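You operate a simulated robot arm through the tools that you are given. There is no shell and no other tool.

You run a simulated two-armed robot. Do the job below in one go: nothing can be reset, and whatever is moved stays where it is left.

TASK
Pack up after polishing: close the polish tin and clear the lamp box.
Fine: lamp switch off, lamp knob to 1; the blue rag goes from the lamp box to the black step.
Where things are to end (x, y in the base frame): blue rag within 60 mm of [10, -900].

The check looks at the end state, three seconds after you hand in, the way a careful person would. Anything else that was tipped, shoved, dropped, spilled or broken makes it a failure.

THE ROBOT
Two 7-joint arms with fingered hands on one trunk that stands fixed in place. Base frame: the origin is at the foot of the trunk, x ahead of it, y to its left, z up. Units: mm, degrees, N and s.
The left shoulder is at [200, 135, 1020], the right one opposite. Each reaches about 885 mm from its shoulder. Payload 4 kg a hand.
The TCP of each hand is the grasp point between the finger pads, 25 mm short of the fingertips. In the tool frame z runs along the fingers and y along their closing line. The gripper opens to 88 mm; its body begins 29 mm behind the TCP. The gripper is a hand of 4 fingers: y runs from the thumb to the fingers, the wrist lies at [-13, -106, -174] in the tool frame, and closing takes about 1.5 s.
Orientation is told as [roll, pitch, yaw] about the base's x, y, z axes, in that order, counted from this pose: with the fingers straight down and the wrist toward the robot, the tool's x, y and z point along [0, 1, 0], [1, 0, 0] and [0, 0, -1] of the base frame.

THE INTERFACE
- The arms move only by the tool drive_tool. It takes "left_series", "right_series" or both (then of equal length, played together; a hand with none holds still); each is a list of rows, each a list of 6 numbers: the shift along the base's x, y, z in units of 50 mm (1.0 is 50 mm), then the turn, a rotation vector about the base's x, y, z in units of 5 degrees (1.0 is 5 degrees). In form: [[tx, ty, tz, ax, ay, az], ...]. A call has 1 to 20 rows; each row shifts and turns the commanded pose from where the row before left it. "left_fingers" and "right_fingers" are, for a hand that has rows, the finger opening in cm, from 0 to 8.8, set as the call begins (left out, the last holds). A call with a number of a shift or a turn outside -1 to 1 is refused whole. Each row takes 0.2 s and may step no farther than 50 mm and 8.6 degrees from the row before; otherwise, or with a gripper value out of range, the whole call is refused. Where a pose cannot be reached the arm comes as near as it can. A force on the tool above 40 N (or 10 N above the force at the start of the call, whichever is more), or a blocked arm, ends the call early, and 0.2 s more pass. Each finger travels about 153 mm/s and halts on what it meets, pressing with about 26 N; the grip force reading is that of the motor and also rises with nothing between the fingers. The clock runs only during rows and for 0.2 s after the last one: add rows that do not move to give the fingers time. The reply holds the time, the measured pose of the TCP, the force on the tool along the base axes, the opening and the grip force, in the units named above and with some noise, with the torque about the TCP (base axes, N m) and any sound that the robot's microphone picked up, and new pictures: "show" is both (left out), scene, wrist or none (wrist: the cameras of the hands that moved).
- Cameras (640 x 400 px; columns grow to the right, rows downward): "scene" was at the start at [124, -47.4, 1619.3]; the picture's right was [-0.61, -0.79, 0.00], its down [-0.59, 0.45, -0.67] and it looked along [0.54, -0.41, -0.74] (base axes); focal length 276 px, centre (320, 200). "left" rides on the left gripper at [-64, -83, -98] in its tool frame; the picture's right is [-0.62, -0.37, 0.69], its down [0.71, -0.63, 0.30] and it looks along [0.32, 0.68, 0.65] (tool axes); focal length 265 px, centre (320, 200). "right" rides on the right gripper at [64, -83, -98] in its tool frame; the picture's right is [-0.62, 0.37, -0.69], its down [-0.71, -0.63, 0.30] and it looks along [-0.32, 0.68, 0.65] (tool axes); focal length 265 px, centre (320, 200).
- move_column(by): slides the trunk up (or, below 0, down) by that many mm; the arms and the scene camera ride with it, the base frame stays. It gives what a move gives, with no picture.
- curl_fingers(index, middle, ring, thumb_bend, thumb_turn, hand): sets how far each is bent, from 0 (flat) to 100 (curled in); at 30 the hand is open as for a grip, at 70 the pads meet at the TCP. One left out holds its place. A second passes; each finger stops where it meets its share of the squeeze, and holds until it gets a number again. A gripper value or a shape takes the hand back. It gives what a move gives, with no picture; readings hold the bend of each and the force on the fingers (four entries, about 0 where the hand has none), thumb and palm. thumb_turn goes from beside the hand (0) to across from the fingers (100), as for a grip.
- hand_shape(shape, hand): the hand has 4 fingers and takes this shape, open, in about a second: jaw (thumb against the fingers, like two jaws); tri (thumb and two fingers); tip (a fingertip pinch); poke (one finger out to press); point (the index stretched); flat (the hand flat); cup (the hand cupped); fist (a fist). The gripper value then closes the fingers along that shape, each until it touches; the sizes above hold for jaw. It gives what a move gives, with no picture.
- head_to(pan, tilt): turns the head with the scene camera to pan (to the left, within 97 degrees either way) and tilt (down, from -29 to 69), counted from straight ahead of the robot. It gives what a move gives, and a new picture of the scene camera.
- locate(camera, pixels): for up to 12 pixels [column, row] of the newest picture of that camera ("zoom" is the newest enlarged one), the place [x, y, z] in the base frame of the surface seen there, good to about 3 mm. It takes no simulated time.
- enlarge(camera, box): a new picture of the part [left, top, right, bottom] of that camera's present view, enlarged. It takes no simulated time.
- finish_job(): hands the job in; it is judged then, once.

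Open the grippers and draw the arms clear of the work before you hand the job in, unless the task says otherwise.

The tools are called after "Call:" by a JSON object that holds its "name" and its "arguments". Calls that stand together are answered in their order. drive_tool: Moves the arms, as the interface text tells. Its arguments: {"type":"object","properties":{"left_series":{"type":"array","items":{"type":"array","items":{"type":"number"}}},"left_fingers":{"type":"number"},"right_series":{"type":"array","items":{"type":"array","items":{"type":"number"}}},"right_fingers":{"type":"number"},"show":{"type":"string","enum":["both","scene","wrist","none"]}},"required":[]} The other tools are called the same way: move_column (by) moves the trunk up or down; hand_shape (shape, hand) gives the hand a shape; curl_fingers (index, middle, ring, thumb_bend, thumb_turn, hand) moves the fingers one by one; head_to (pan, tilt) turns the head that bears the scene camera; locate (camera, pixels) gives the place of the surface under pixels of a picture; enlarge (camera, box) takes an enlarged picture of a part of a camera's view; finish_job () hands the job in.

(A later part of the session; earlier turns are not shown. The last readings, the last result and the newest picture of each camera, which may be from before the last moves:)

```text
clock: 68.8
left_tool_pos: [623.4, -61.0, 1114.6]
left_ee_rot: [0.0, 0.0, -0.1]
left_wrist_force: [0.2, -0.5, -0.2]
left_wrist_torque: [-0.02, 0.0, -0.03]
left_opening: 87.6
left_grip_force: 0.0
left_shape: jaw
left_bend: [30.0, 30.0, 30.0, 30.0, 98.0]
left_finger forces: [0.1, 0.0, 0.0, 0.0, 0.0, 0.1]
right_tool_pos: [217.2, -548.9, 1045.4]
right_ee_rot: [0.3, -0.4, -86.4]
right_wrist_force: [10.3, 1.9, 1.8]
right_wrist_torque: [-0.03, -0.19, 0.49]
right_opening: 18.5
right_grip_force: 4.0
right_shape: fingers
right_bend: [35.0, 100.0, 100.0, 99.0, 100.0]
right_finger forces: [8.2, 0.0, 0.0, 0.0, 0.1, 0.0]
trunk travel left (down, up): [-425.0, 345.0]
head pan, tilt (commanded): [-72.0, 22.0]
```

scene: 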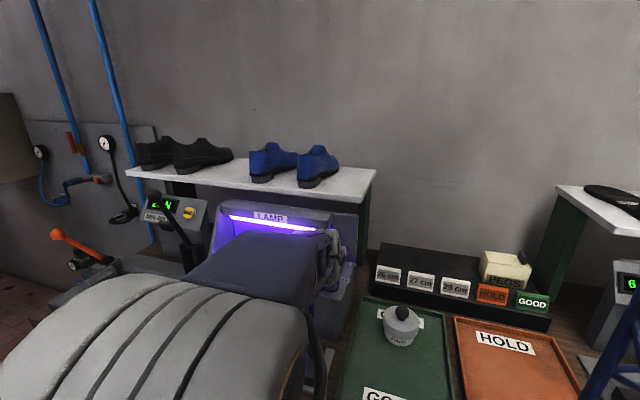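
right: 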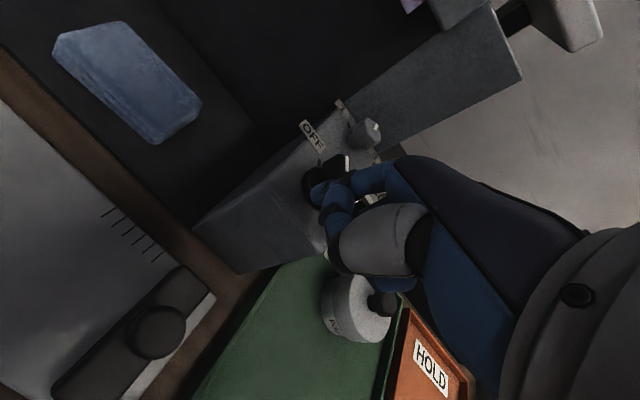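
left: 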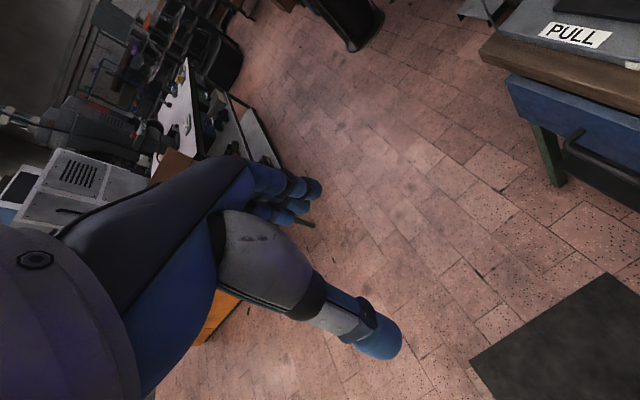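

Resistance of 10 N: it is at its stop. I'll back off +20 mm in x, then lift away and look.

Call:
{"name": "drive_tool", "arguments": {"right_series": [[0.2, 0, 0, 0, 0, 0], [0.3, 0, 0, 0, 0, 0], [0.1, 0, 0.4, 0, 0, 0], [-0.2, 0.1, 0.6, 0, 0, 0], [-0.6, 0.2, 0.6, 0, 0, 0], [-0.6, 0.2, 0.2, 0, 0, 0], [0, 0, 0, 0, 0, 0]], "show": "wrist"}}

Call:
{"name": "enlarge", "arguments": {"camera": "right", "box": [180, 100, 380, 260]}}

```text
clock: 70.4
left_tool_pos: [623.5, -61.3, 1114.9]
left_ee_rot: [-0.1, 0.0, -0.1]
left_wrist_force: [-0.1, 0.2, -0.3]
left_wrist_torque: [-0.02, 0.02, 0.0]
left_opening: 87.8
left_grip_force: 0.0
left_shape: jaw
left_bend: [30.0, 30.0, 30.0, 30.0, 98.0]
left_finger forces: [0.0, 0.1, 0.1, 0.0, 0.1, 0.0]
right_tool_pos: [175.0, -523.9, 1136.2]
right_ee_rot: [0.3, -0.4, -86.4]
right_wrist_force: [0.3, 0.5, 0.3]
right_wrist_torque: [0.0, 0.0, -0.01]
right_opening: 18.2
right_grip_force: 0.1
right_shape: fingers
right_bend: [35.0, 100.0, 100.0, 99.0, 100.0]
right_finger forces: [0.0, 0.0, 0.0, 0.0, 0.1, 0.0]
trunk travel left (down, up): [-425.0, 345.0]
head pan, tilt (commanded): [-72.0, 22.0]
```

right: 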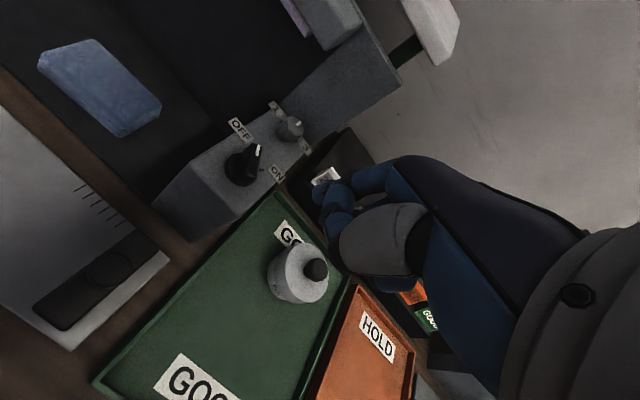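

```text
2.50 times, centred on (280, 180) of right
```

zoom: 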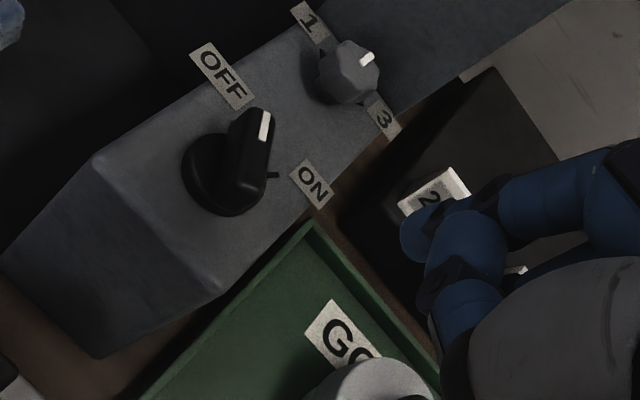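

The lamp is off and the bar has swung toward OFF. I'll measure the bar's direction, and the knob again.

Call:
{"name": "locate", "arguments": {"camera": "zoom", "pixels": [[267, 114], [263, 138], [240, 195], [245, 120], [273, 175], [225, 210], [368, 57], [362, 66]]}}

```text
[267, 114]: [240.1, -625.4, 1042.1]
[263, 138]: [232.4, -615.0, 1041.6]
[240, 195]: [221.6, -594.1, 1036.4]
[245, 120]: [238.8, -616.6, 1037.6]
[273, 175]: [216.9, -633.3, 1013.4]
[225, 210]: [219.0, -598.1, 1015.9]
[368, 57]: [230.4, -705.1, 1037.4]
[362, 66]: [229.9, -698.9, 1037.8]
```

The bar now points 30° to the OFF side: done. For the knob, I'll use the index as a probe: press it on the knob's front and drag toward -x, turning it counter-clockwise from 2 toward 1. First I move the finger to just in front of the knob, at height.

Call:
{"name": "drive_tool", "arguments": {"right_series": [[0.26, -0.495, -0.1, 0, 0, 0], [0.26, -0.495, -0.2, 0, 0, 0], [0.26, -0.495, -0.2, 0, 0, 0], [0.26, -0.495, -0.2, 0, 0, 0], [0, 0, 0, 0, 0, 0], [0, 0, 0, 0, 0, 0]], "show": "both"}}

Call:
{"name": "enlarge", "arguments": {"camera": "right", "box": [220, 120, 420, 280]}}

```text
clock: 71.8
left_tool_pos: [623.8, -60.6, 1113.8]
left_ee_rot: [0.0, 0.1, -0.1]
left_wrist_force: [0.7, -0.2, 0.0]
left_wrist_torque: [0.0, -0.02, 0.0]
left_opening: 87.6
left_grip_force: 0.1
left_shape: jaw
left_bend: [30.0, 30.0, 30.0, 30.0, 98.0]
left_finger forces: [0.0, 0.1, 0.0, 0.0, 0.0, 0.0]
right_tool_pos: [227.5, -624.3, 1100.8]
right_ee_rot: [0.3, -0.4, -86.5]
right_wrist_force: [0.7, 0.0, 0.1]
right_wrist_torque: [0.0, 0.03, -0.04]
right_opening: 18.5
right_grip_force: 0.0
right_shape: fingers
right_bend: [35.0, 100.0, 100.0, 99.0, 100.0]
right_finger forces: [0.0, 0.0, 0.0, 0.0, 0.0, 0.0]
trunk travel left (down, up): [-425.0, 345.0]
head pan, tilt (commanded): [-72.0, 22.0]
```

scene: 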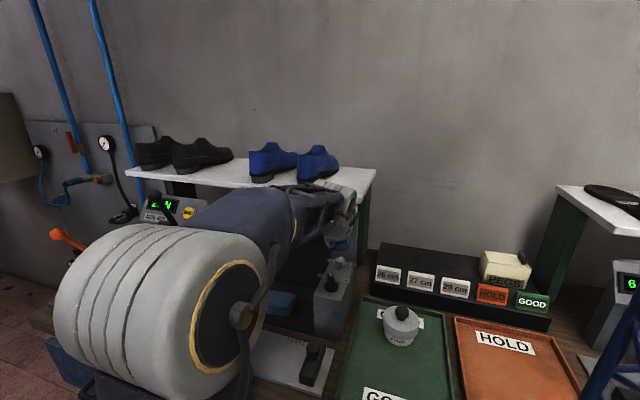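
right: 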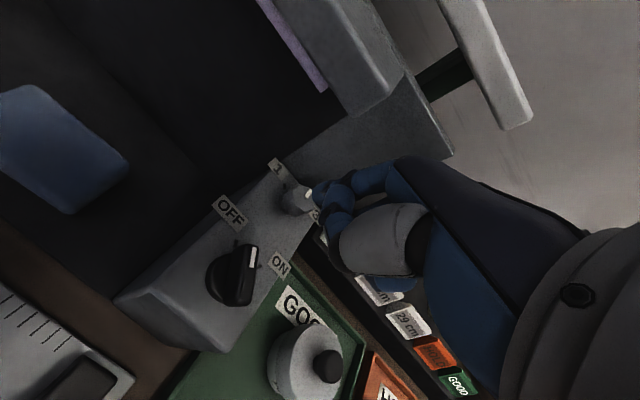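

```text
2.50 times, centred on (320, 200) of right
```

zoom: 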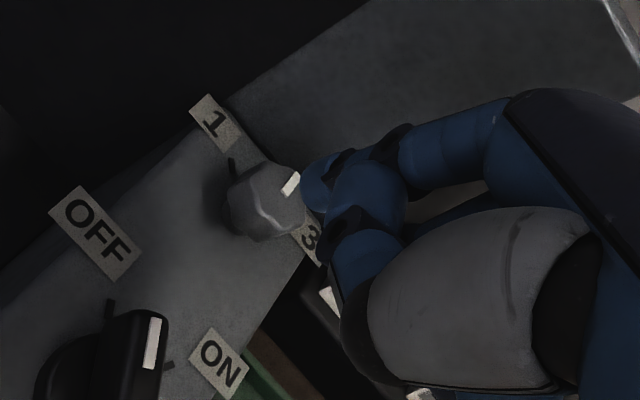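

The elbow now sits in front, away from the mast. I'll check the index tip and knob positions before descending.

Call:
{"name": "locate", "arguments": {"camera": "zoom", "pixels": [[305, 190], [310, 205], [312, 170], [330, 160], [270, 205], [250, 225], [285, 185], [340, 195]]}}

```text
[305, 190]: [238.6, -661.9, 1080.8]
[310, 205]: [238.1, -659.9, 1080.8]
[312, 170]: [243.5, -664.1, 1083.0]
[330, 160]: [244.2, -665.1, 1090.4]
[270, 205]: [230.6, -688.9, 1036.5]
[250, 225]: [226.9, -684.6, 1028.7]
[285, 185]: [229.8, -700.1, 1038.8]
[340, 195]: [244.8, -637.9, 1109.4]
```

The finger centre is ≈(236, -669), about 7 mm in front of the knob's front (y≈-685). I'll descend 54 mm so the tip reaches beside the knob.

Call:
{"name": "drive_tool", "arguments": {"right_series": [[0, 0.04, -0.3, 0, 0, 0], [0, 0, -0.3, 0, 0, 0], [0, 0, -0.24, 0, 0, 0], [0, 0, -0.14, 0, 0, 0], [0, 0, -0.1, 0, 0, 0], [0, 0, 0, 0, 0, 0]], "show": "wrist"}}

Call:
{"name": "enlarge", "arguments": {"camera": "right", "box": [220, 120, 420, 280]}}

```text
clock: 73.2
left_tool_pos: [622.6, -60.4, 1114.7]
left_ee_rot: [-0.1, 0.0, 0.0]
left_wrist_force: [0.1, -0.1, 0.6]
left_wrist_torque: [0.01, 0.01, -0.01]
left_opening: 87.7
left_grip_force: 0.0
left_shape: jaw
left_bend: [30.0, 30.0, 30.0, 30.0, 98.0]
left_finger forces: [0.0, 0.1, 0.0, 0.1, 0.0, 0.1]
right_tool_pos: [226.8, -620.6, 1047.3]
right_ee_rot: [0.4, -0.4, -86.5]
right_wrist_force: [0.8, 0.7, 0.2]
right_wrist_torque: [0.0, 0.01, 0.02]
right_opening: 18.2
right_grip_force: 0.0
right_shape: fingers
right_bend: [35.0, 100.0, 100.0, 99.0, 100.0]
right_finger forces: [0.0, 0.1, 0.0, 0.0, 0.1, 0.1]
trunk travel left (down, up): [-425.0, 345.0]
head pan, tilt (commanded): [-72.0, 22.0]
```

right: 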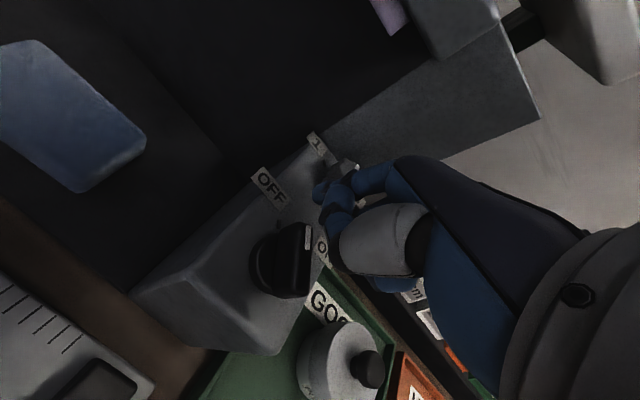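

```text
2.50 times, centred on (320, 200) of right
```

zoom: 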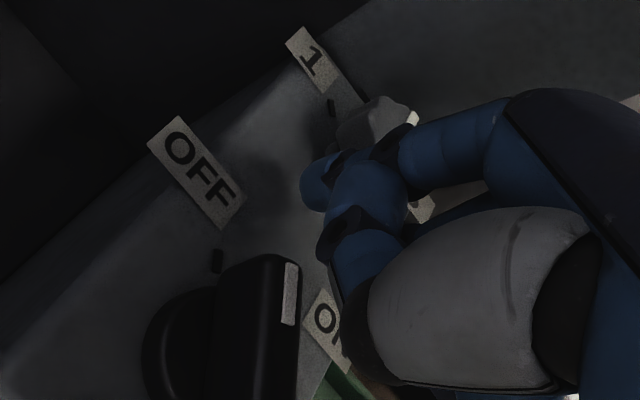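

The finger is down in front of the knob with no load. I'll press toward -y in small steps until a light contact is felt.

Call:
{"name": "drive_tool", "arguments": {"right_series": [[0, -0.06, 0, 0, 0, 0], [0, -0.06, 0, 0, 0, 0], [0, -0.06, 0, 0, 0, 0], [0, -0.06, 0, 0, 0, 0], [0, 0, 0, 0, 0, 0]], "show": "none"}}

```text
clock: 74.4
left_tool_pos: [622.1, -61.7, 1114.9]
left_ee_rot: [0.0, 0.0, -0.1]
left_wrist_force: [0.1, -0.1, -0.2]
left_wrist_torque: [0.02, 0.05, 0.01]
left_opening: 87.8
left_grip_force: 0.1
left_shape: jaw
left_bend: [30.0, 30.0, 30.0, 30.0, 98.0]
left_finger forces: [0.1, 0.1, 0.0, 0.0, 0.1, 0.1]
right_tool_pos: [226.6, -633.5, 1046.7]
right_ee_rot: [0.3, -0.5, -86.5]
right_wrist_force: [0.6, -0.4, 0.4]
right_wrist_torque: [-0.01, -0.02, 0.01]
right_opening: 18.4
right_grip_force: 0.1
right_shape: fingers
right_bend: [35.0, 100.0, 100.0, 99.0, 100.0]
right_finger forces: [0.1, 0.1, 0.1, 0.0, 0.1, 0.0]
trunk travel left (down, up): [-425.0, 345.0]
head pan, tilt (commanded): [-72.0, 22.0]
```

No contact yet at TCP y -633.5. I'll go on in 2 mm steps.

Call:
{"name": "drive_tool", "arguments": {"right_series": [[0, -0.04, 0, 0, 0, 0], [0, -0.04, 0, 0, 0, 0], [0, -0.04, 0, 0, 0, 0], [0, 0, 0, 0, 0, 0]], "show": "wrist"}}

Call:
{"name": "enlarge", "arguments": {"camera": "right", "box": [240, 100, 400, 240]}}

```text
clock: 75.4
left_tool_pos: [623.4, -61.2, 1113.6]
left_ee_rot: [0.0, 0.1, -0.1]
left_wrist_force: [-1.4, 0.1, 0.5]
left_wrist_torque: [0.01, 0.01, 0.02]
left_opening: 87.9
left_grip_force: 0.0
left_shape: jaw
left_bend: [30.0, 30.0, 30.0, 30.0, 98.0]
left_finger forces: [0.0, 0.0, 0.0, 0.0, 0.1, 0.0]
right_tool_pos: [227.3, -638.7, 1047.6]
right_ee_rot: [0.3, -0.4, -86.5]
right_wrist_force: [0.6, 3.1, 0.8]
right_wrist_torque: [0.04, -0.04, 0.09]
right_opening: 17.3
right_grip_force: 1.8
right_shape: fingers
right_bend: [36.0, 100.0, 100.0, 98.0, 100.0]
right_finger forces: [3.5, 0.1, 0.1, 0.0, 0.1, 0.1]
trunk travel left (down, up): [-425.0, 345.0]
head pan, tilt (commanded): [-72.0, 22.0]
```

right: 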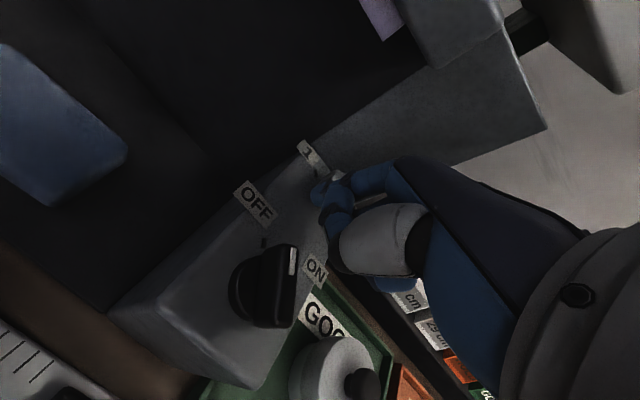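

```text
2.86 times, centred on (320, 170) of right
```

zoom: 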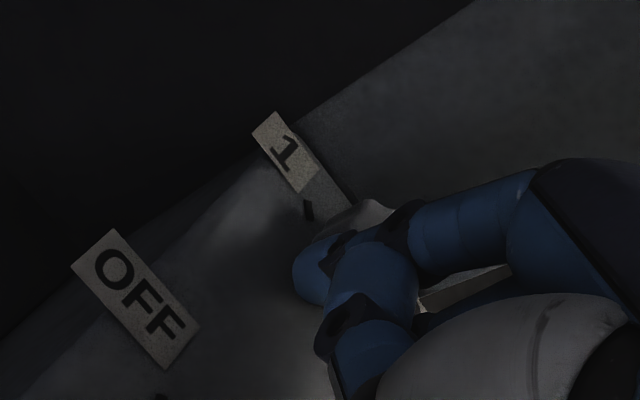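

Contact: 3 N in y, 3.5 N on the index. I'll press about 3 mm more and drag 16 mm toward -x.

Call:
{"name": "drive_tool", "arguments": {"right_series": [[0, -0.04, 0, 0, 0, 0], [0, -0.04, 0, 0, 0, 0], [-0.04, -0.01, 0, 0, 0, 0], [-0.04, -0.01, 0, 0, 0, 0], [-0.04, 0, 0, 0, 0, 0], [-0.04, 0, 0, 0, 0, 0], [-0.04, 0, 0, 0, 0, 0], [-0.04, 0, 0, 0, 0, 0], [-0.04, 0, 0, 0, 0, 0], [-0.04, 0, 0, 0, 0, 0], [0, 0, 0, 0, 0, 0]], "show": "wrist"}}

Call:
{"name": "enlarge", "arguments": {"camera": "right", "box": [240, 100, 400, 240]}}

```text
clock: 77.8
left_tool_pos: [622.9, -60.8, 1115.2]
left_ee_rot: [0.0, -0.1, -0.1]
left_wrist_force: [0.1, -0.1, -1.3]
left_wrist_torque: [0.02, -0.03, 0.02]
left_opening: 87.9
left_grip_force: 0.0
left_shape: jaw
left_bend: [30.0, 30.0, 30.0, 30.0, 98.0]
left_finger forces: [0.0, 0.1, 0.0, 0.1, 0.1, 0.0]
right_tool_pos: [211.8, -644.4, 1046.5]
right_ee_rot: [0.2, -0.4, -86.5]
right_wrist_force: [0.0, 7.1, 0.6]
right_wrist_torque: [0.11, -0.01, 0.05]
right_opening: 15.8
right_grip_force: 3.9
right_shape: fingers
right_bend: [40.0, 100.0, 100.0, 98.0, 100.0]
right_finger forces: [7.1, 0.1, 0.0, 0.0, 0.0, 0.1]
trunk travel left (down, up): [-425.0, 345.0]
head pan, tilt (commanded): [-72.0, 22.0]
```

right: 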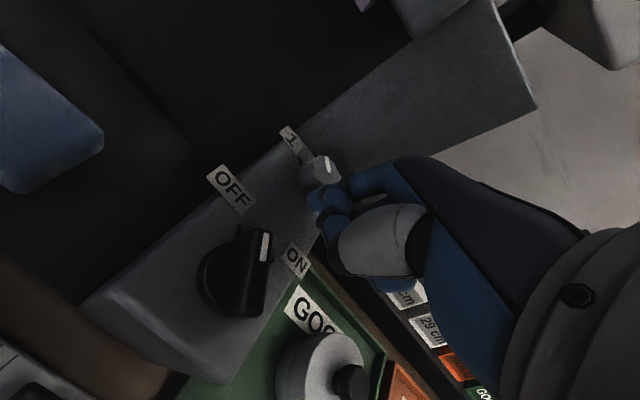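

```text
2.86 times, centred on (320, 170) of right
```

zoom: 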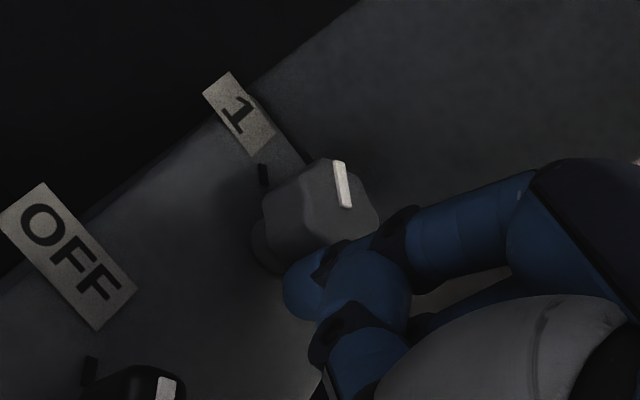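

It turned: the white mark now leans toward 1. I'll measure the mark direction.

Call:
{"name": "locate", "arguments": {"camera": "zoom", "pixels": [[338, 165], [347, 203], [263, 177], [300, 170], [330, 230], [375, 215]]}}

```text
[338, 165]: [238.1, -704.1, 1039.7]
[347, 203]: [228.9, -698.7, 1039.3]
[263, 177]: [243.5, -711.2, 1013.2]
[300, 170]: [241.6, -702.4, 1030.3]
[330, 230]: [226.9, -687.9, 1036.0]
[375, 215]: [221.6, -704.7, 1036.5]
```

The mark points roughly 50–60° toward 1. I'll back the finger off in +y, lift, and measure again unloaded.

Call:
{"name": "drive_tool", "arguments": {"right_series": [[0, 0.15, 0, 0, 0, 0], [0, 0.25, 0, 0, 0, 0], [0, 0.2, 0.4, 0, 0, 0], [-0.2, 0.4, 0.6, 0, 0, 0], [-0.4, 0.5, 0.6, 0, 0, 0], [0, 0, 0, 0, 0, 0]], "show": "wrist"}}

Call:
{"name": "enlarge", "arguments": {"camera": "right", "box": [240, 90, 320, 160]}}

```text
clock: 79.2
left_tool_pos: [623.1, -60.8, 1114.6]
left_ee_rot: [-0.1, 0.0, 0.0]
left_wrist_force: [-0.5, 0.8, 0.3]
left_wrist_torque: [0.0, -0.02, 0.03]
left_opening: 87.8
left_grip_force: 0.1
left_shape: jaw
left_bend: [30.0, 30.0, 30.0, 30.0, 98.0]
left_finger forces: [0.0, 0.1, 0.0, 0.0, 0.0, 0.0]
right_tool_pos: [183.2, -568.8, 1128.8]
right_ee_rot: [0.3, -0.4, -86.6]
right_wrist_force: [-0.7, 0.1, -0.5]
right_wrist_torque: [0.01, 0.0, 0.03]
right_opening: 17.7
right_grip_force: 0.1
right_shape: fingers
right_bend: [36.0, 100.0, 100.0, 98.0, 100.0]
right_finger forces: [0.0, 0.1, 0.1, 0.1, 0.0, 0.0]
trunk travel left (down, up): [-425.0, 345.0]
head pan, tilt (commanded): [-72.0, 22.0]
```

right: 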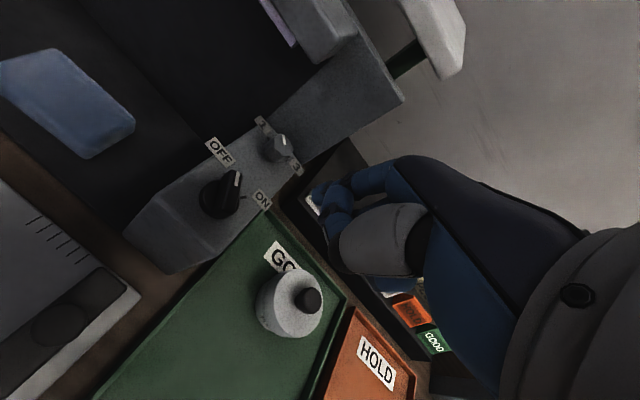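

```text
5.71 times, centred on (280, 125) of right
```

zoom: 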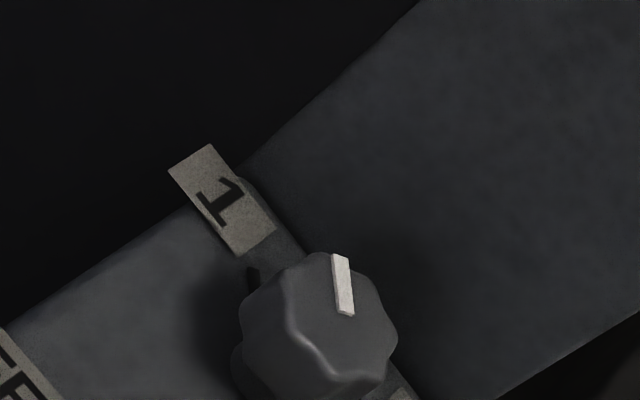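

I'll locate the ends of the mark and the tick for 1 in this unloaded view.

Call:
{"name": "locate", "arguments": {"camera": "zoom", "pixels": [[338, 260], [346, 312], [335, 258], [349, 314], [253, 272], [345, 290], [256, 205], [330, 340]]}}

Call:
{"name": "enlarge", "arguments": {"camera": "right", "box": [240, 120, 320, 190]}}

```text
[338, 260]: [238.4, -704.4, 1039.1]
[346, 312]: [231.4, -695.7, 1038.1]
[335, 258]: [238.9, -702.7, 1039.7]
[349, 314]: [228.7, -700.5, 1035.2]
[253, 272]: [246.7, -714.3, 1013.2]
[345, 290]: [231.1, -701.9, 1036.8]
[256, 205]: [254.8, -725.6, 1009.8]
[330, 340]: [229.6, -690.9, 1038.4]
```

```text
5.71 times, centred on (280, 155) of right
```

zoom: 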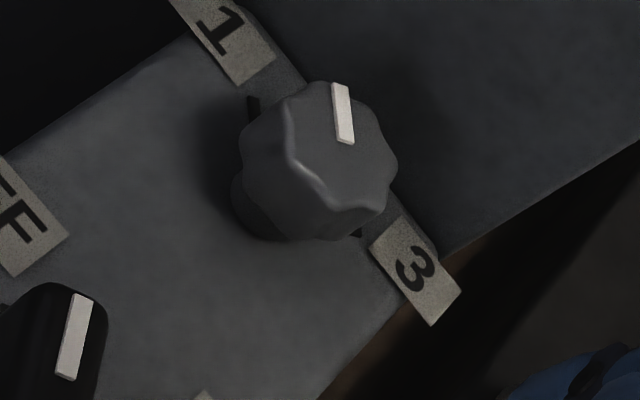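

The mark now lies at about 46°, on the tick for 1: the knob is set. Next the rag: I'll return the hand to the jaw shape and check the surroundings with the head.

Call:
{"name": "hand_shape", "arguments": {"shape": "jaw", "hand": "right"}}

Call:
{"name": "head_to", "arguments": {"pan": -55, "tilt": 40}}

```text
clock: 80.1
left_tool_pos: [623.6, -61.6, 1114.3]
left_ee_rot: [0.0, -0.1, -0.1]
left_wrist_force: [0.1, 0.0, -0.5]
left_wrist_torque: [0.01, 0.01, -0.06]
left_opening: 87.5
left_grip_force: 0.0
left_shape: jaw
left_bend: [30.0, 30.0, 30.0, 30.0, 98.0]
left_finger forces: [0.1, 0.0, 0.1, 0.0, 0.0, 0.1]
right_tool_pos: [183.1, -570.0, 1128.9]
right_ee_rot: [0.3, -0.4, -86.5]
right_wrist_force: [0.0, 0.6, -0.2]
right_wrist_torque: [0.01, 0.02, 0.01]
right_opening: 87.4
right_grip_force: 0.0
right_shape: jaw
right_bend: [30.0, 30.0, 30.0, 30.0, 98.0]
right_finger forces: [0.0, 0.0, 0.0, 0.0, 0.0, 0.1]
trunk travel left (down, up): [-425.0, 345.0]
head pan, tilt (commanded): [-72.0, 22.0]
```

```text
clock: 81.0
left_tool_pos: [623.8, -61.0, 1114.8]
left_ee_rot: [0.0, 0.0, -0.1]
left_wrist_force: [0.4, 0.4, 0.1]
left_wrist_torque: [0.01, 0.01, -0.03]
left_opening: 87.6
left_grip_force: 0.0
left_shape: jaw
left_bend: [30.0, 30.0, 30.0, 30.0, 98.0]
left_finger forces: [0.1, 0.0, 0.0, 0.0, 0.0, 0.1]
right_tool_pos: [182.3, -570.3, 1128.9]
right_ee_rot: [0.3, -0.5, -86.6]
right_wrist_force: [0.1, 0.7, 0.0]
right_wrist_torque: [-0.01, -0.01, -0.03]
right_opening: 87.9
right_grip_force: 0.0
right_shape: jaw
right_bend: [30.0, 30.0, 30.0, 30.0, 98.0]
right_finger forces: [0.0, 0.0, 0.0, 0.1, 0.0, 0.0]
trunk travel left (down, up): [-425.0, 345.0]
head pan, tilt (commanded): [-55.0, 40.0]
```

scene: 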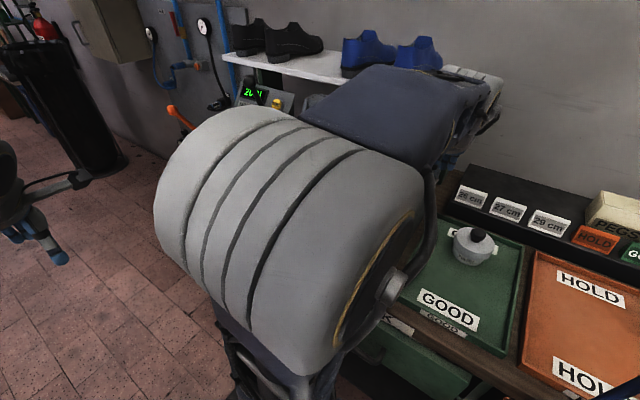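

I'll measure the elbow's place relative to the left hand before moving further in +x.

Call:
{"name": "locate", "arguments": {"camera": "scene", "pixels": [[250, 220], [180, 200], [330, 150], [400, 100], [340, 300], [250, 340], [30, 190], [450, 120]]}}

```text
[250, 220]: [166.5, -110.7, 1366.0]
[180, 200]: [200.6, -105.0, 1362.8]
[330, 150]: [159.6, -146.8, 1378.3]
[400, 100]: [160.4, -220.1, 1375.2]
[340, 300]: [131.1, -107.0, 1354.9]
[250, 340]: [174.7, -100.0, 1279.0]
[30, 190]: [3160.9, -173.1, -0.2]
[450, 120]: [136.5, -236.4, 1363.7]
```

The elbow is near the head at (165, -140, 1340). Moving the hand up and out toward the rag will stretch the arm; I'll go to about (391, -590, 1175) with yaw -81°.

Call:
{"name": "drive_tool", "arguments": {"right_series": [[0.2, 0, 0.4, 0, 0, 0], [0.66, -0.05, 0.3, 0, 0, 0], [0.66, -0.05, 0.2, 0, 0, 0.2], [0.66, -0.05, 0, 0, 0, 0.2], [0.66, -0.05, 0, 0, 0, 0.2], [0.66, -0.1, 0, 0, 0, 0.2], [0.66, -0.1, 0, 0, 0, 0.2], [0, 0, 0, 0, 0, 0], [0, 0, 0, 0, 0, 0]], "show": "both"}}

```text
clock: 83.0
left_tool_pos: [622.7, -59.4, 1116.4]
left_ee_rot: [-0.1, 0.0, -0.1]
left_wrist_force: [0.2, 0.3, -0.7]
left_wrist_torque: [-0.04, 0.01, -0.03]
left_opening: 87.9
left_grip_force: 0.1
left_shape: jaw
left_bend: [30.0, 30.0, 30.0, 30.0, 98.0]
left_finger forces: [0.0, 0.1, 0.1, 0.0, 0.0, 0.0]
right_tool_pos: [390.3, -588.9, 1173.6]
right_ee_rot: [0.4, -0.4, -81.4]
right_wrist_force: [-0.5, 1.5, -0.8]
right_wrist_torque: [-0.04, -0.03, 0.02]
right_opening: 87.6
right_grip_force: 0.1
right_shape: jaw
right_bend: [30.0, 30.0, 30.0, 30.0, 98.0]
right_finger forces: [0.0, 0.0, 0.1, 0.0, 0.0, 0.1]
trunk travel left (down, up): [-425.0, 345.0]
head pan, tilt (commanded): [-55.0, 40.0]
```

scene: 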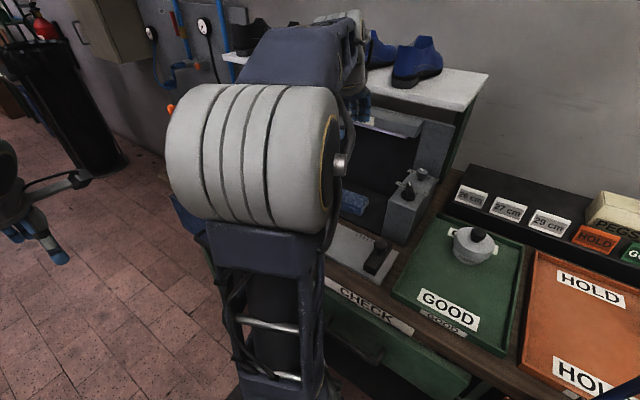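
right: 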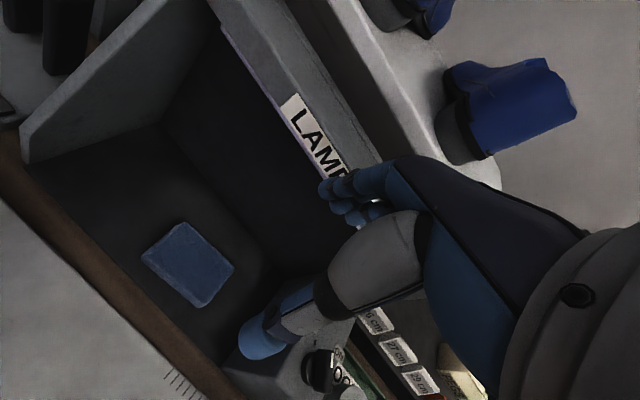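

The hand is over the lamp box front; the rag is in full view at (190, 263). I'll measure its corners.

Call:
{"name": "enlarge", "arguments": {"camera": "right", "box": [120, 200, 260, 320]}}

```text
3.33 times, centred on (190, 260) of right
```

zoom: 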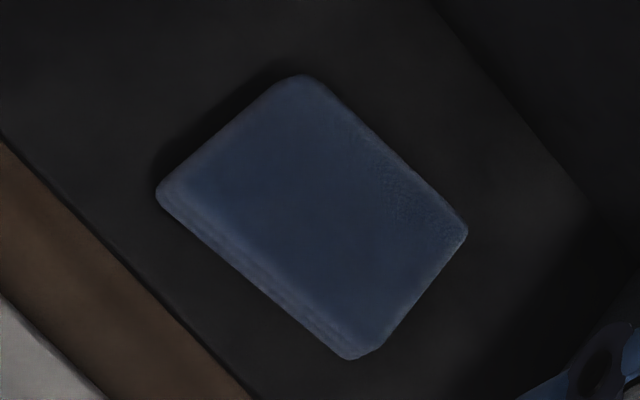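

Call:
{"name": "locate", "arguments": {"camera": "zoom", "pixels": [[168, 190], [295, 82], [460, 230], [355, 345], [310, 215], [250, 265], [385, 155], [240, 130], [410, 290], [120, 200], [560, 300], [330, 50]]}}

```text
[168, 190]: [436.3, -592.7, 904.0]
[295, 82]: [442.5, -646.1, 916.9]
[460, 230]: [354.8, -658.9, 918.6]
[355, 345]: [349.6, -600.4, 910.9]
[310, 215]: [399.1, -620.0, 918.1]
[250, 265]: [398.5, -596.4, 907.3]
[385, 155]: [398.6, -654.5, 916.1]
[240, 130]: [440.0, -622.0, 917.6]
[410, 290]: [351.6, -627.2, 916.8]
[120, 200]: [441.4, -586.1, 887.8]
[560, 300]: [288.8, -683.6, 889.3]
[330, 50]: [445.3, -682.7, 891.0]
```

The rag is ~88 x 57 x 30 mm, centred at (396, -624.5), floor z≈888. I'll lower the trunk 150 mm, which brings the open hand to z≈1023 in front of the hood.

Call:
{"name": "move_column", "arguments": {"by": -150}}

Call:
{"name": "drive_tool", "arguments": {"right_series": [[0.06, 0, -0.4, 0, 0, -0.2], [0.06, 0, -0.4, 0, 0, -0.2], [0, -0.1, -0.4, 0, 0, 0], [0, -0.2, -0.1, 0, 0, 0], [0, -0.2, 0, 0, 0, 0], [0, -0.2, 0, 0, 0, 0], [0, 0, 0, 0, 0, 0]], "show": "both"}}

```text
clock: 84.7
left_tool_pos: [622.3, -60.8, 964.4]
left_ee_rot: [0.1, 0.1, -0.1]
left_wrist_force: [-0.1, -0.3, -0.3]
left_wrist_torque: [0.01, 0.0, -0.01]
left_opening: 87.9
left_grip_force: 0.0
left_shape: jaw
left_bend: [30.0, 30.0, 30.0, 30.0, 98.0]
left_finger forces: [0.1, 0.0, 0.0, 0.0, 0.1, 0.0]
right_tool_pos: [389.5, -587.6, 1022.5]
right_ee_rot: [0.3, -0.4, -81.5]
right_wrist_force: [0.4, 0.1, 0.3]
right_wrist_torque: [0.01, -0.01, 0.0]
right_opening: 87.4
right_grip_force: 0.0
right_shape: jaw
right_bend: [30.0, 30.0, 30.0, 30.0, 98.0]
right_finger forces: [0.0, 0.0, 0.0, 0.0, 0.0, 0.0]
trunk travel left (down, up): [-275.0, 495.0]
head pan, tilt (commanded): [-55.0, 40.0]
```

```text
clock: 86.3
left_tool_pos: [623.3, -60.3, 964.2]
left_ee_rot: [0.0, 0.0, 0.0]
left_wrist_force: [0.9, 0.0, -0.9]
left_wrist_torque: [0.02, -0.01, 0.0]
left_opening: 87.5
left_grip_force: 0.0
left_shape: jaw
left_bend: [30.0, 30.0, 30.0, 30.0, 98.0]
left_finger forces: [0.1, 0.0, 0.1, 0.0, 0.1, 0.0]
right_tool_pos: [397.4, -623.5, 957.1]
right_ee_rot: [0.2, -0.3, -83.5]
right_wrist_force: [-0.8, 0.5, -0.5]
right_wrist_torque: [0.01, -0.01, -0.01]
right_opening: 87.5
right_grip_force: 0.0
right_shape: jaw
right_bend: [30.0, 30.0, 30.0, 30.0, 98.0]
right_finger forces: [0.0, 0.0, 0.0, 0.0, 0.1, 0.0]
trunk travel left (down, up): [-275.0, 495.0]
head pan, tilt (commanded): [-55.0, 40.0]
```

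scene: 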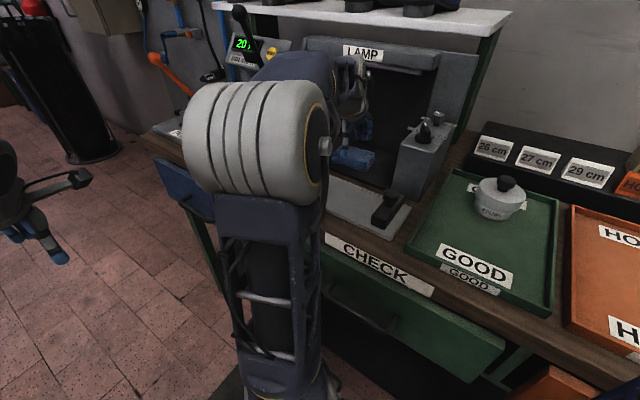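
right: 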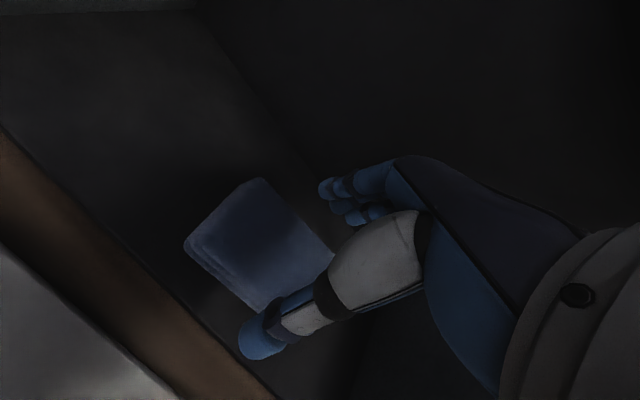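

The hand straddles the rag: thumb in front (265, 335), fingers behind (345, 195). I'll lower 35 mm to TCP z≈921.

Call:
{"name": "drive_tool", "arguments": {"right_series": [[0, -0.02, -0.3, 0, 0, 0], [0, 0, -0.2, 0, 0, 0], [0, 0, -0.2, 0, 0, 0], [0, 0, 0, 0, 0, 0]], "show": "both"}}

Call:
{"name": "enlarge", "arguments": {"camera": "right", "box": [180, 140, 420, 380]}}

Call:
{"name": "enlarge", "arguments": {"camera": "scene", "box": [300, 30, 460, 230]}}

```text
clock: 87.3
left_tool_pos: [623.3, -60.8, 964.8]
left_ee_rot: [0.0, 0.0, -0.1]
left_wrist_force: [0.0, 0.0, -0.6]
left_wrist_torque: [0.0, 0.0, 0.0]
left_opening: 87.8
left_grip_force: 0.0
left_shape: jaw
left_bend: [30.0, 30.0, 30.0, 30.0, 98.0]
left_finger forces: [0.0, 0.0, 0.0, 0.0, 0.0, 0.1]
right_tool_pos: [396.4, -625.3, 922.1]
right_ee_rot: [0.3, -0.3, -83.6]
right_wrist_force: [-0.9, -1.1, -0.4]
right_wrist_torque: [-0.02, 0.0, -0.01]
right_opening: 87.6
right_grip_force: 0.1
right_shape: jaw
right_bend: [30.0, 30.0, 30.0, 30.0, 98.0]
right_finger forces: [0.0, 0.1, 0.1, 0.0, 0.0, 0.0]
trunk travel left (down, up): [-275.0, 495.0]
head pan, tilt (commanded): [-55.0, 40.0]
```

scene: 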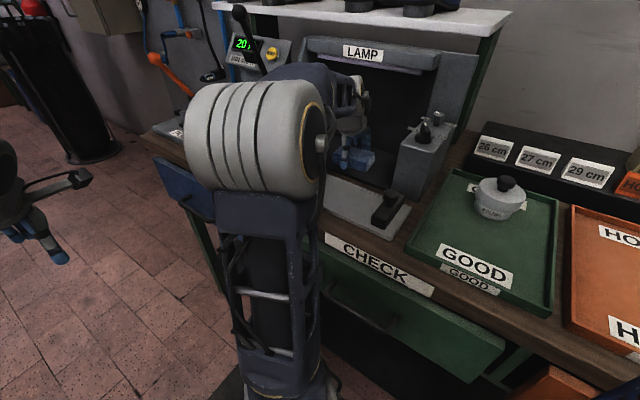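
right: 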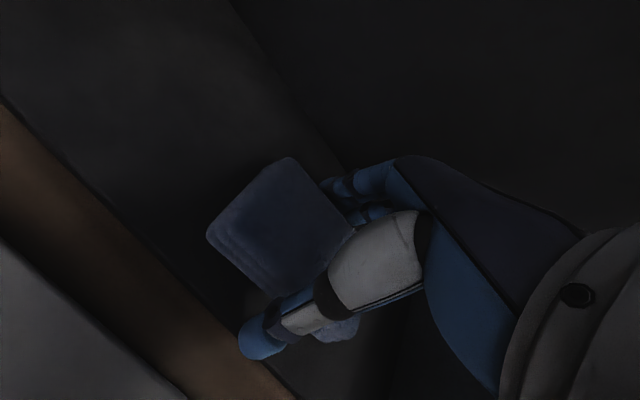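

```text
1.67 times, centred on (300, 260) of right
```

zoom: 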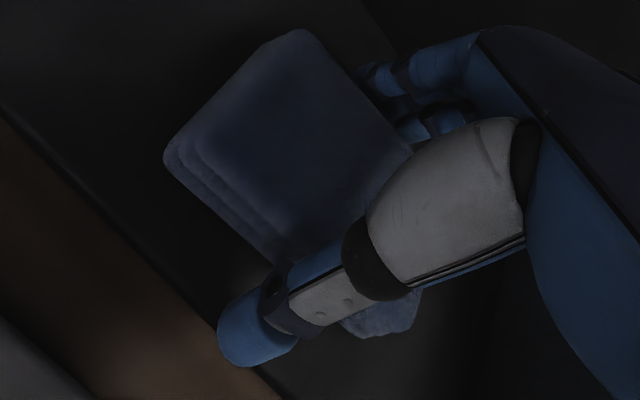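

```text
2.00 times, centred on (380, 130) of scene
```

zoom: 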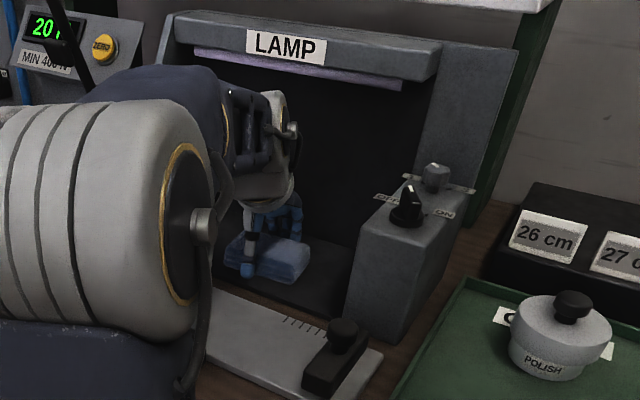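

The rag is between thumb and fingers (zoom (270, 250)). I'll close the fingers on it.

Call:
{"name": "drive_tool", "arguments": {"right_series": [[0, 0, 0, 0, 0, 0], [0, 0, 0, 0, 0, 0], [0, 0, 0, 0, 0, 0], [0, 0, 0, 0, 0, 0], [0, 0, 0, 0, 0, 0], [0, 0, 0, 0, 0, 0], [0, 0, 0, 0, 0, 0]], "right_fingers": 2.0, "show": "both"}}

Call:
{"name": "enlarge", "arguments": {"camera": "scene", "box": [300, 30, 460, 230]}}

```text
clock: 88.9
left_tool_pos: [622.8, -59.6, 964.4]
left_ee_rot: [0.0, -0.1, -0.1]
left_wrist_force: [-0.2, -0.3, 0.6]
left_wrist_torque: [-0.02, -0.04, -0.01]
left_opening: 88.0
left_grip_force: 0.1
left_shape: jaw
left_bend: [30.0, 30.0, 30.0, 30.0, 98.0]
left_finger forces: [0.0, 0.1, 0.0, 0.1, 0.0, 0.0]
right_tool_pos: [395.7, -624.5, 923.6]
right_ee_rot: [0.3, -0.2, -83.5]
right_wrist_force: [0.9, -0.4, -0.5]
right_wrist_torque: [0.02, 0.02, 0.02]
right_opening: 60.4
right_grip_force: 26.1
right_shape: jaw
right_bend: [28.0, 38.0, 35.0, 59.0, 99.0]
right_finger forces: [13.3, 7.2, 3.3, 0.0, 23.6, 0.0]
trunk travel left (down, up): [-275.0, 495.0]
head pan, tilt (commanded): [-55.0, 40.0]
```

scene: 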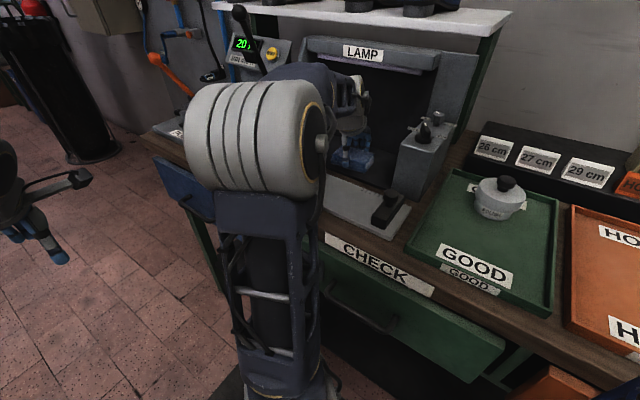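
right: 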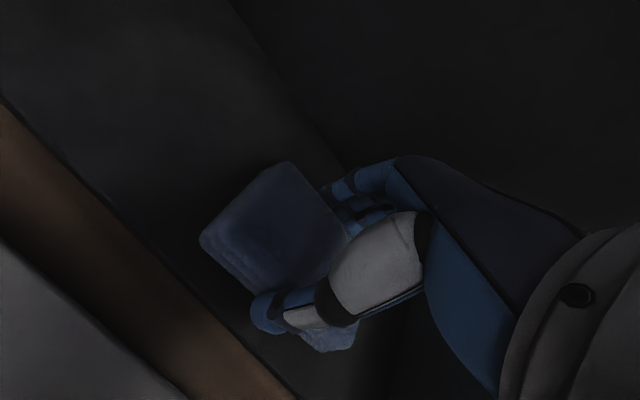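

```text
2.00 times, centred on (380, 130) of scene
```

zoom: 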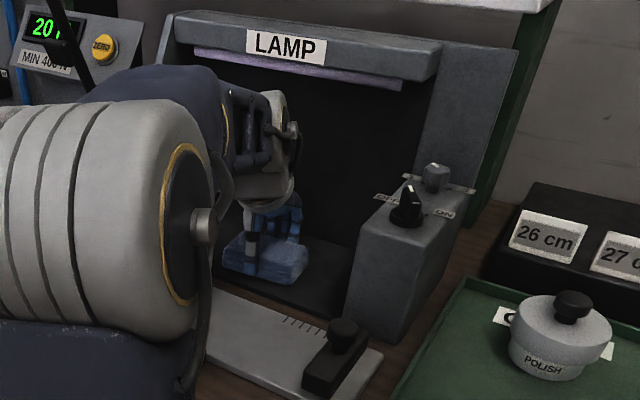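

The rag is held (13+7+3 N against 24 N on the thumb). I'll lift 40 mm, draw out in +y from under the hood, then go up.

Call:
{"name": "drive_tool", "arguments": {"right_series": [[0, 0, 0.2, 0, 0, 0], [0, 0, 0.3, 0, 0, 0], [0, 0, 0.3, 0, 0, 0], [0, 0.3, 0.2, 0, 0, 0], [0, 0.5, 0.2, 0, 0, 0], [0, 0.4, 0.4, 0, 0, 0], [0, 0, 0.6, 0, 0, 0], [0, 0, 0, 0, 0, 0]], "show": "both"}}

Call:
{"name": "enlarge", "arguments": {"camera": "scene", "box": [300, 30, 460, 230]}}

```text
clock: 90.7
left_tool_pos: [621.9, -60.5, 964.2]
left_ee_rot: [-0.1, 0.1, 0.0]
left_wrist_force: [0.2, 0.6, 0.5]
left_wrist_torque: [0.0, 0.02, 0.04]
left_opening: 87.8
left_grip_force: 0.2
left_shape: jaw
left_bend: [30.0, 30.0, 30.0, 30.0, 98.0]
left_finger forces: [0.0, 0.0, 0.0, 0.0, 0.0, 0.1]
right_tool_pos: [396.5, -563.5, 1033.3]
right_ee_rot: [0.3, -0.4, -83.4]
right_wrist_force: [0.4, 0.6, -0.4]
right_wrist_torque: [0.01, 0.01, -0.01]
right_opening: 60.4
right_grip_force: 25.9
right_shape: jaw
right_bend: [28.0, 38.0, 35.0, 59.0, 99.0]
right_finger forces: [13.4, 7.1, 3.1, 0.0, 23.7, 0.1]
trunk travel left (down, up): [-275.0, 495.0]
head pan, tilt (commanded): [-55.0, 40.0]
```

scene: 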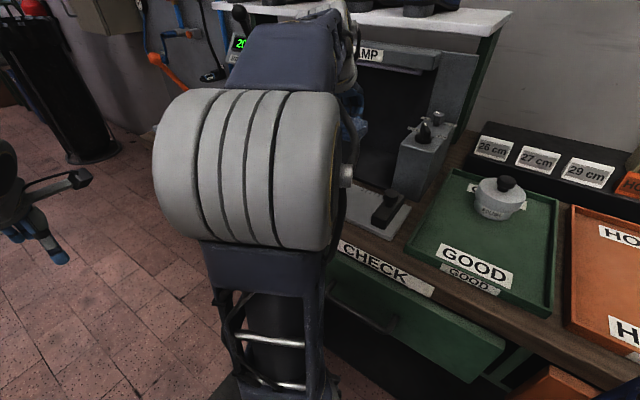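
right: 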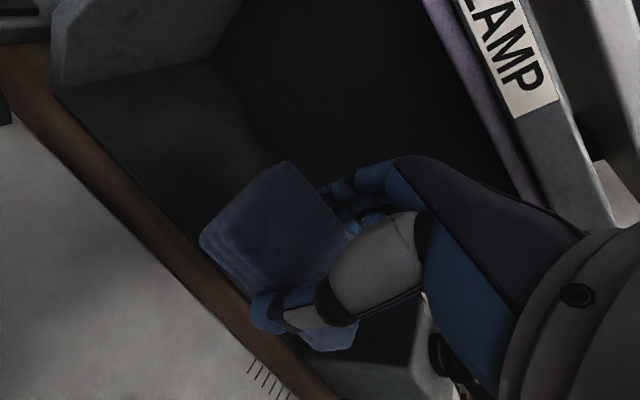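

```text
2.00 times, centred on (380, 130) of scene
```

zoom: 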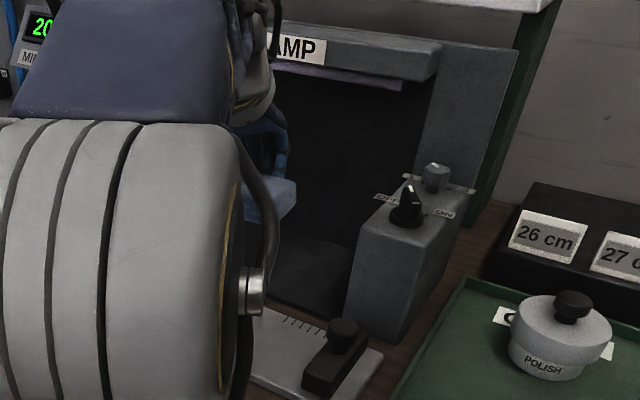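

The rag is out of the lamp box and well held. I'll raise the trunk by 330 mm so the arm can later reach the step, and look at the step from the head.

Call:
{"name": "move_column", "arguments": {"by": 330}}

Call:
{"name": "head_to", "arguments": {"pan": -75, "tilt": 45}}

```text
clock: 94.0
left_tool_pos: [623.2, -60.5, 1294.2]
left_ee_rot: [0.0, -0.1, -0.1]
left_wrist_force: [-0.3, 0.7, 0.6]
left_wrist_torque: [0.04, 0.01, 0.0]
left_opening: 87.5
left_grip_force: 0.0
left_shape: jaw
left_bend: [30.0, 30.0, 30.0, 30.0, 98.0]
left_finger forces: [0.1, 0.0, 0.0, 0.1, 0.0, 0.0]
right_tool_pos: [396.8, -565.2, 1364.3]
right_ee_rot: [0.2, -0.5, -83.5]
right_wrist_force: [-0.4, 0.0, -1.4]
right_wrist_torque: [0.03, -0.03, 0.05]
right_opening: 59.8
right_grip_force: 26.1
right_shape: jaw
right_bend: [28.0, 38.0, 35.0, 59.0, 99.0]
right_finger forces: [13.3, 7.1, 3.2, 0.0, 23.8, 0.0]
trunk travel left (down, up): [-605.0, 165.0]
head pan, tilt (commanded): [-55.0, 40.0]
```

```text
clock: 94.8
left_tool_pos: [623.3, -59.9, 1294.2]
left_ee_rot: [0.0, 0.0, -0.2]
left_wrist_force: [0.3, 0.1, -0.2]
left_wrist_torque: [-0.01, 0.05, 0.0]
left_opening: 87.6
left_grip_force: 0.1
left_shape: jaw
left_bend: [30.0, 30.0, 30.0, 30.0, 98.0]
left_finger forces: [0.1, 0.1, 0.0, 0.1, 0.1, 0.1]
right_tool_pos: [396.5, -564.3, 1363.2]
right_ee_rot: [0.3, -0.4, -83.4]
right_wrist_force: [-0.2, 0.4, -0.6]
right_wrist_torque: [0.02, 0.0, 0.02]
right_opening: 60.4
right_grip_force: 26.0
right_shape: jaw
right_bend: [28.0, 38.0, 35.0, 59.0, 99.0]
right_finger forces: [13.2, 7.1, 3.1, 0.1, 23.7, 0.1]
trunk travel left (down, up): [-605.0, 165.0]
head pan, tilt (commanded): [-75.0, 45.0]
```

scene: 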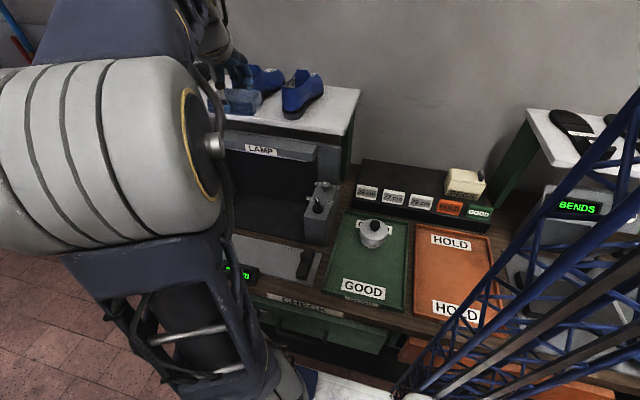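

The step is visible at (420, 185) with its tags and the pegs box. I'll enlarge and measure it.

Call:
{"name": "enlarge", "arguments": {"camera": "scene", "box": [340, 140, 520, 240]}}

```text
3.56 times, centred on (430, 190) of scene
```

zoom: 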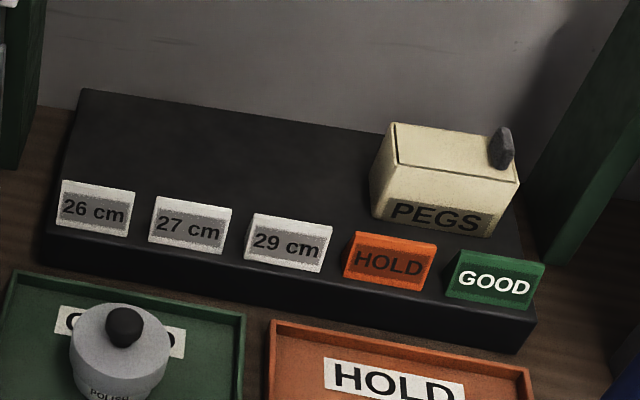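

Call:
{"name": "locate", "arguments": {"camera": "zoom", "pixels": [[90, 95], [380, 140], [70, 175], [240, 160], [300, 205], [165, 190], [355, 225], [330, 150], [375, 200], [290, 218], [190, 200], [400, 125]]}}

Call:
{"name": "locate", "arguments": {"camera": "zoom", "pixels": [[100, 180], [195, 200], [295, 220], [395, 235], [260, 240], [160, 220], [240, 130], [240, 180], [60, 140], [200, 60], [25, 150], [520, 130]]}}

```text
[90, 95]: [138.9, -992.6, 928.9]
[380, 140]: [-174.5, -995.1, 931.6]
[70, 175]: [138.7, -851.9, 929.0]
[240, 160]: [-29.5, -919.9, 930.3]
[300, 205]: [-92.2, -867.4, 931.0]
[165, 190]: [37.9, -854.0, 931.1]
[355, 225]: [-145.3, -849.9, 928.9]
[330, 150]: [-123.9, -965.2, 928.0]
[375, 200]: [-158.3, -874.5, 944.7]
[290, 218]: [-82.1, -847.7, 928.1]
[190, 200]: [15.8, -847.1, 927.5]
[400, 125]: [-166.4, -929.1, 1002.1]
```

```text
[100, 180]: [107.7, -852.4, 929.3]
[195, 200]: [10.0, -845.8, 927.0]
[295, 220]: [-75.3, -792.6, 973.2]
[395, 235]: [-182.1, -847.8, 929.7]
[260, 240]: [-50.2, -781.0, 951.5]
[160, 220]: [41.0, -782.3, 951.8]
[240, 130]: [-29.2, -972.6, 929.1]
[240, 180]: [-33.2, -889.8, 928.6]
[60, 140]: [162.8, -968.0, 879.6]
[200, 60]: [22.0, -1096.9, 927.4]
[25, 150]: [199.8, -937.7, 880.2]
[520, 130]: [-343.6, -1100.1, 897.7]
```

The step top is at z≈929.5, free around (10, -900); tags reach z 973 at y≈-785 and the pegs box starts at x≈-158. I'll carry the rag across in front of the shelf, first to about (206, -625, 1300).

Call:
{"name": "drive_tool", "arguments": {"right_series": [[-0.5, -0.1, -0.1, 0, 0, 0], [-0.76, -0.25, -0.3, 0, 0, 0], [-0.8, -0.25, -0.3, 0, 0, 0], [-0.8, -0.3, -0.3, 0, 0, 0], [-0.8, -0.3, -0.2, 0, 0, 0], [0, 0, 0, 0, 0, 0], [0, 0, 0, 0, 0, 0]], "show": "scene"}}

```text
clock: 96.4
left_tool_pos: [623.1, -60.0, 1294.6]
left_ee_rot: [0.0, 0.0, -0.2]
left_wrist_force: [0.1, 0.6, -0.4]
left_wrist_torque: [0.02, 0.0, -0.01]
left_opening: 87.8
left_grip_force: 0.0
left_shape: jaw
left_bend: [30.0, 30.0, 30.0, 30.0, 98.0]
left_finger forces: [0.1, 0.0, 0.0, 0.0, 0.0, 0.0]
right_tool_pos: [212.1, -623.1, 1303.7]
right_ee_rot: [0.3, -0.5, -83.5]
right_wrist_force: [-0.8, -0.2, -0.6]
right_wrist_torque: [0.02, -0.01, -0.01]
right_opening: 60.7
right_grip_force: 25.8
right_shape: jaw
right_bend: [28.0, 38.0, 35.0, 59.0, 99.0]
right_finger forces: [13.3, 7.2, 3.2, 0.1, 23.6, 0.0]
trunk travel left (down, up): [-605.0, 165.0]
head pan, tilt (commanded): [-75.0, 45.0]
```

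scene: 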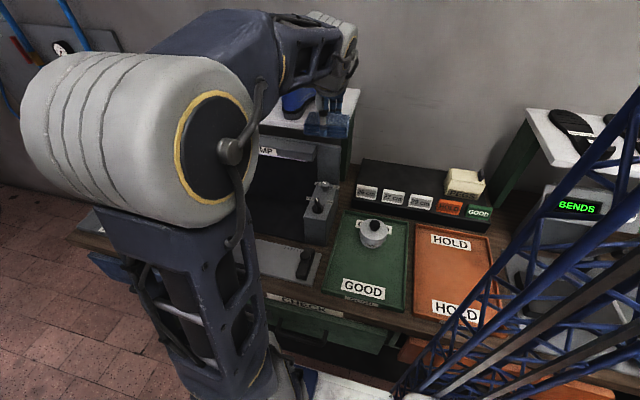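

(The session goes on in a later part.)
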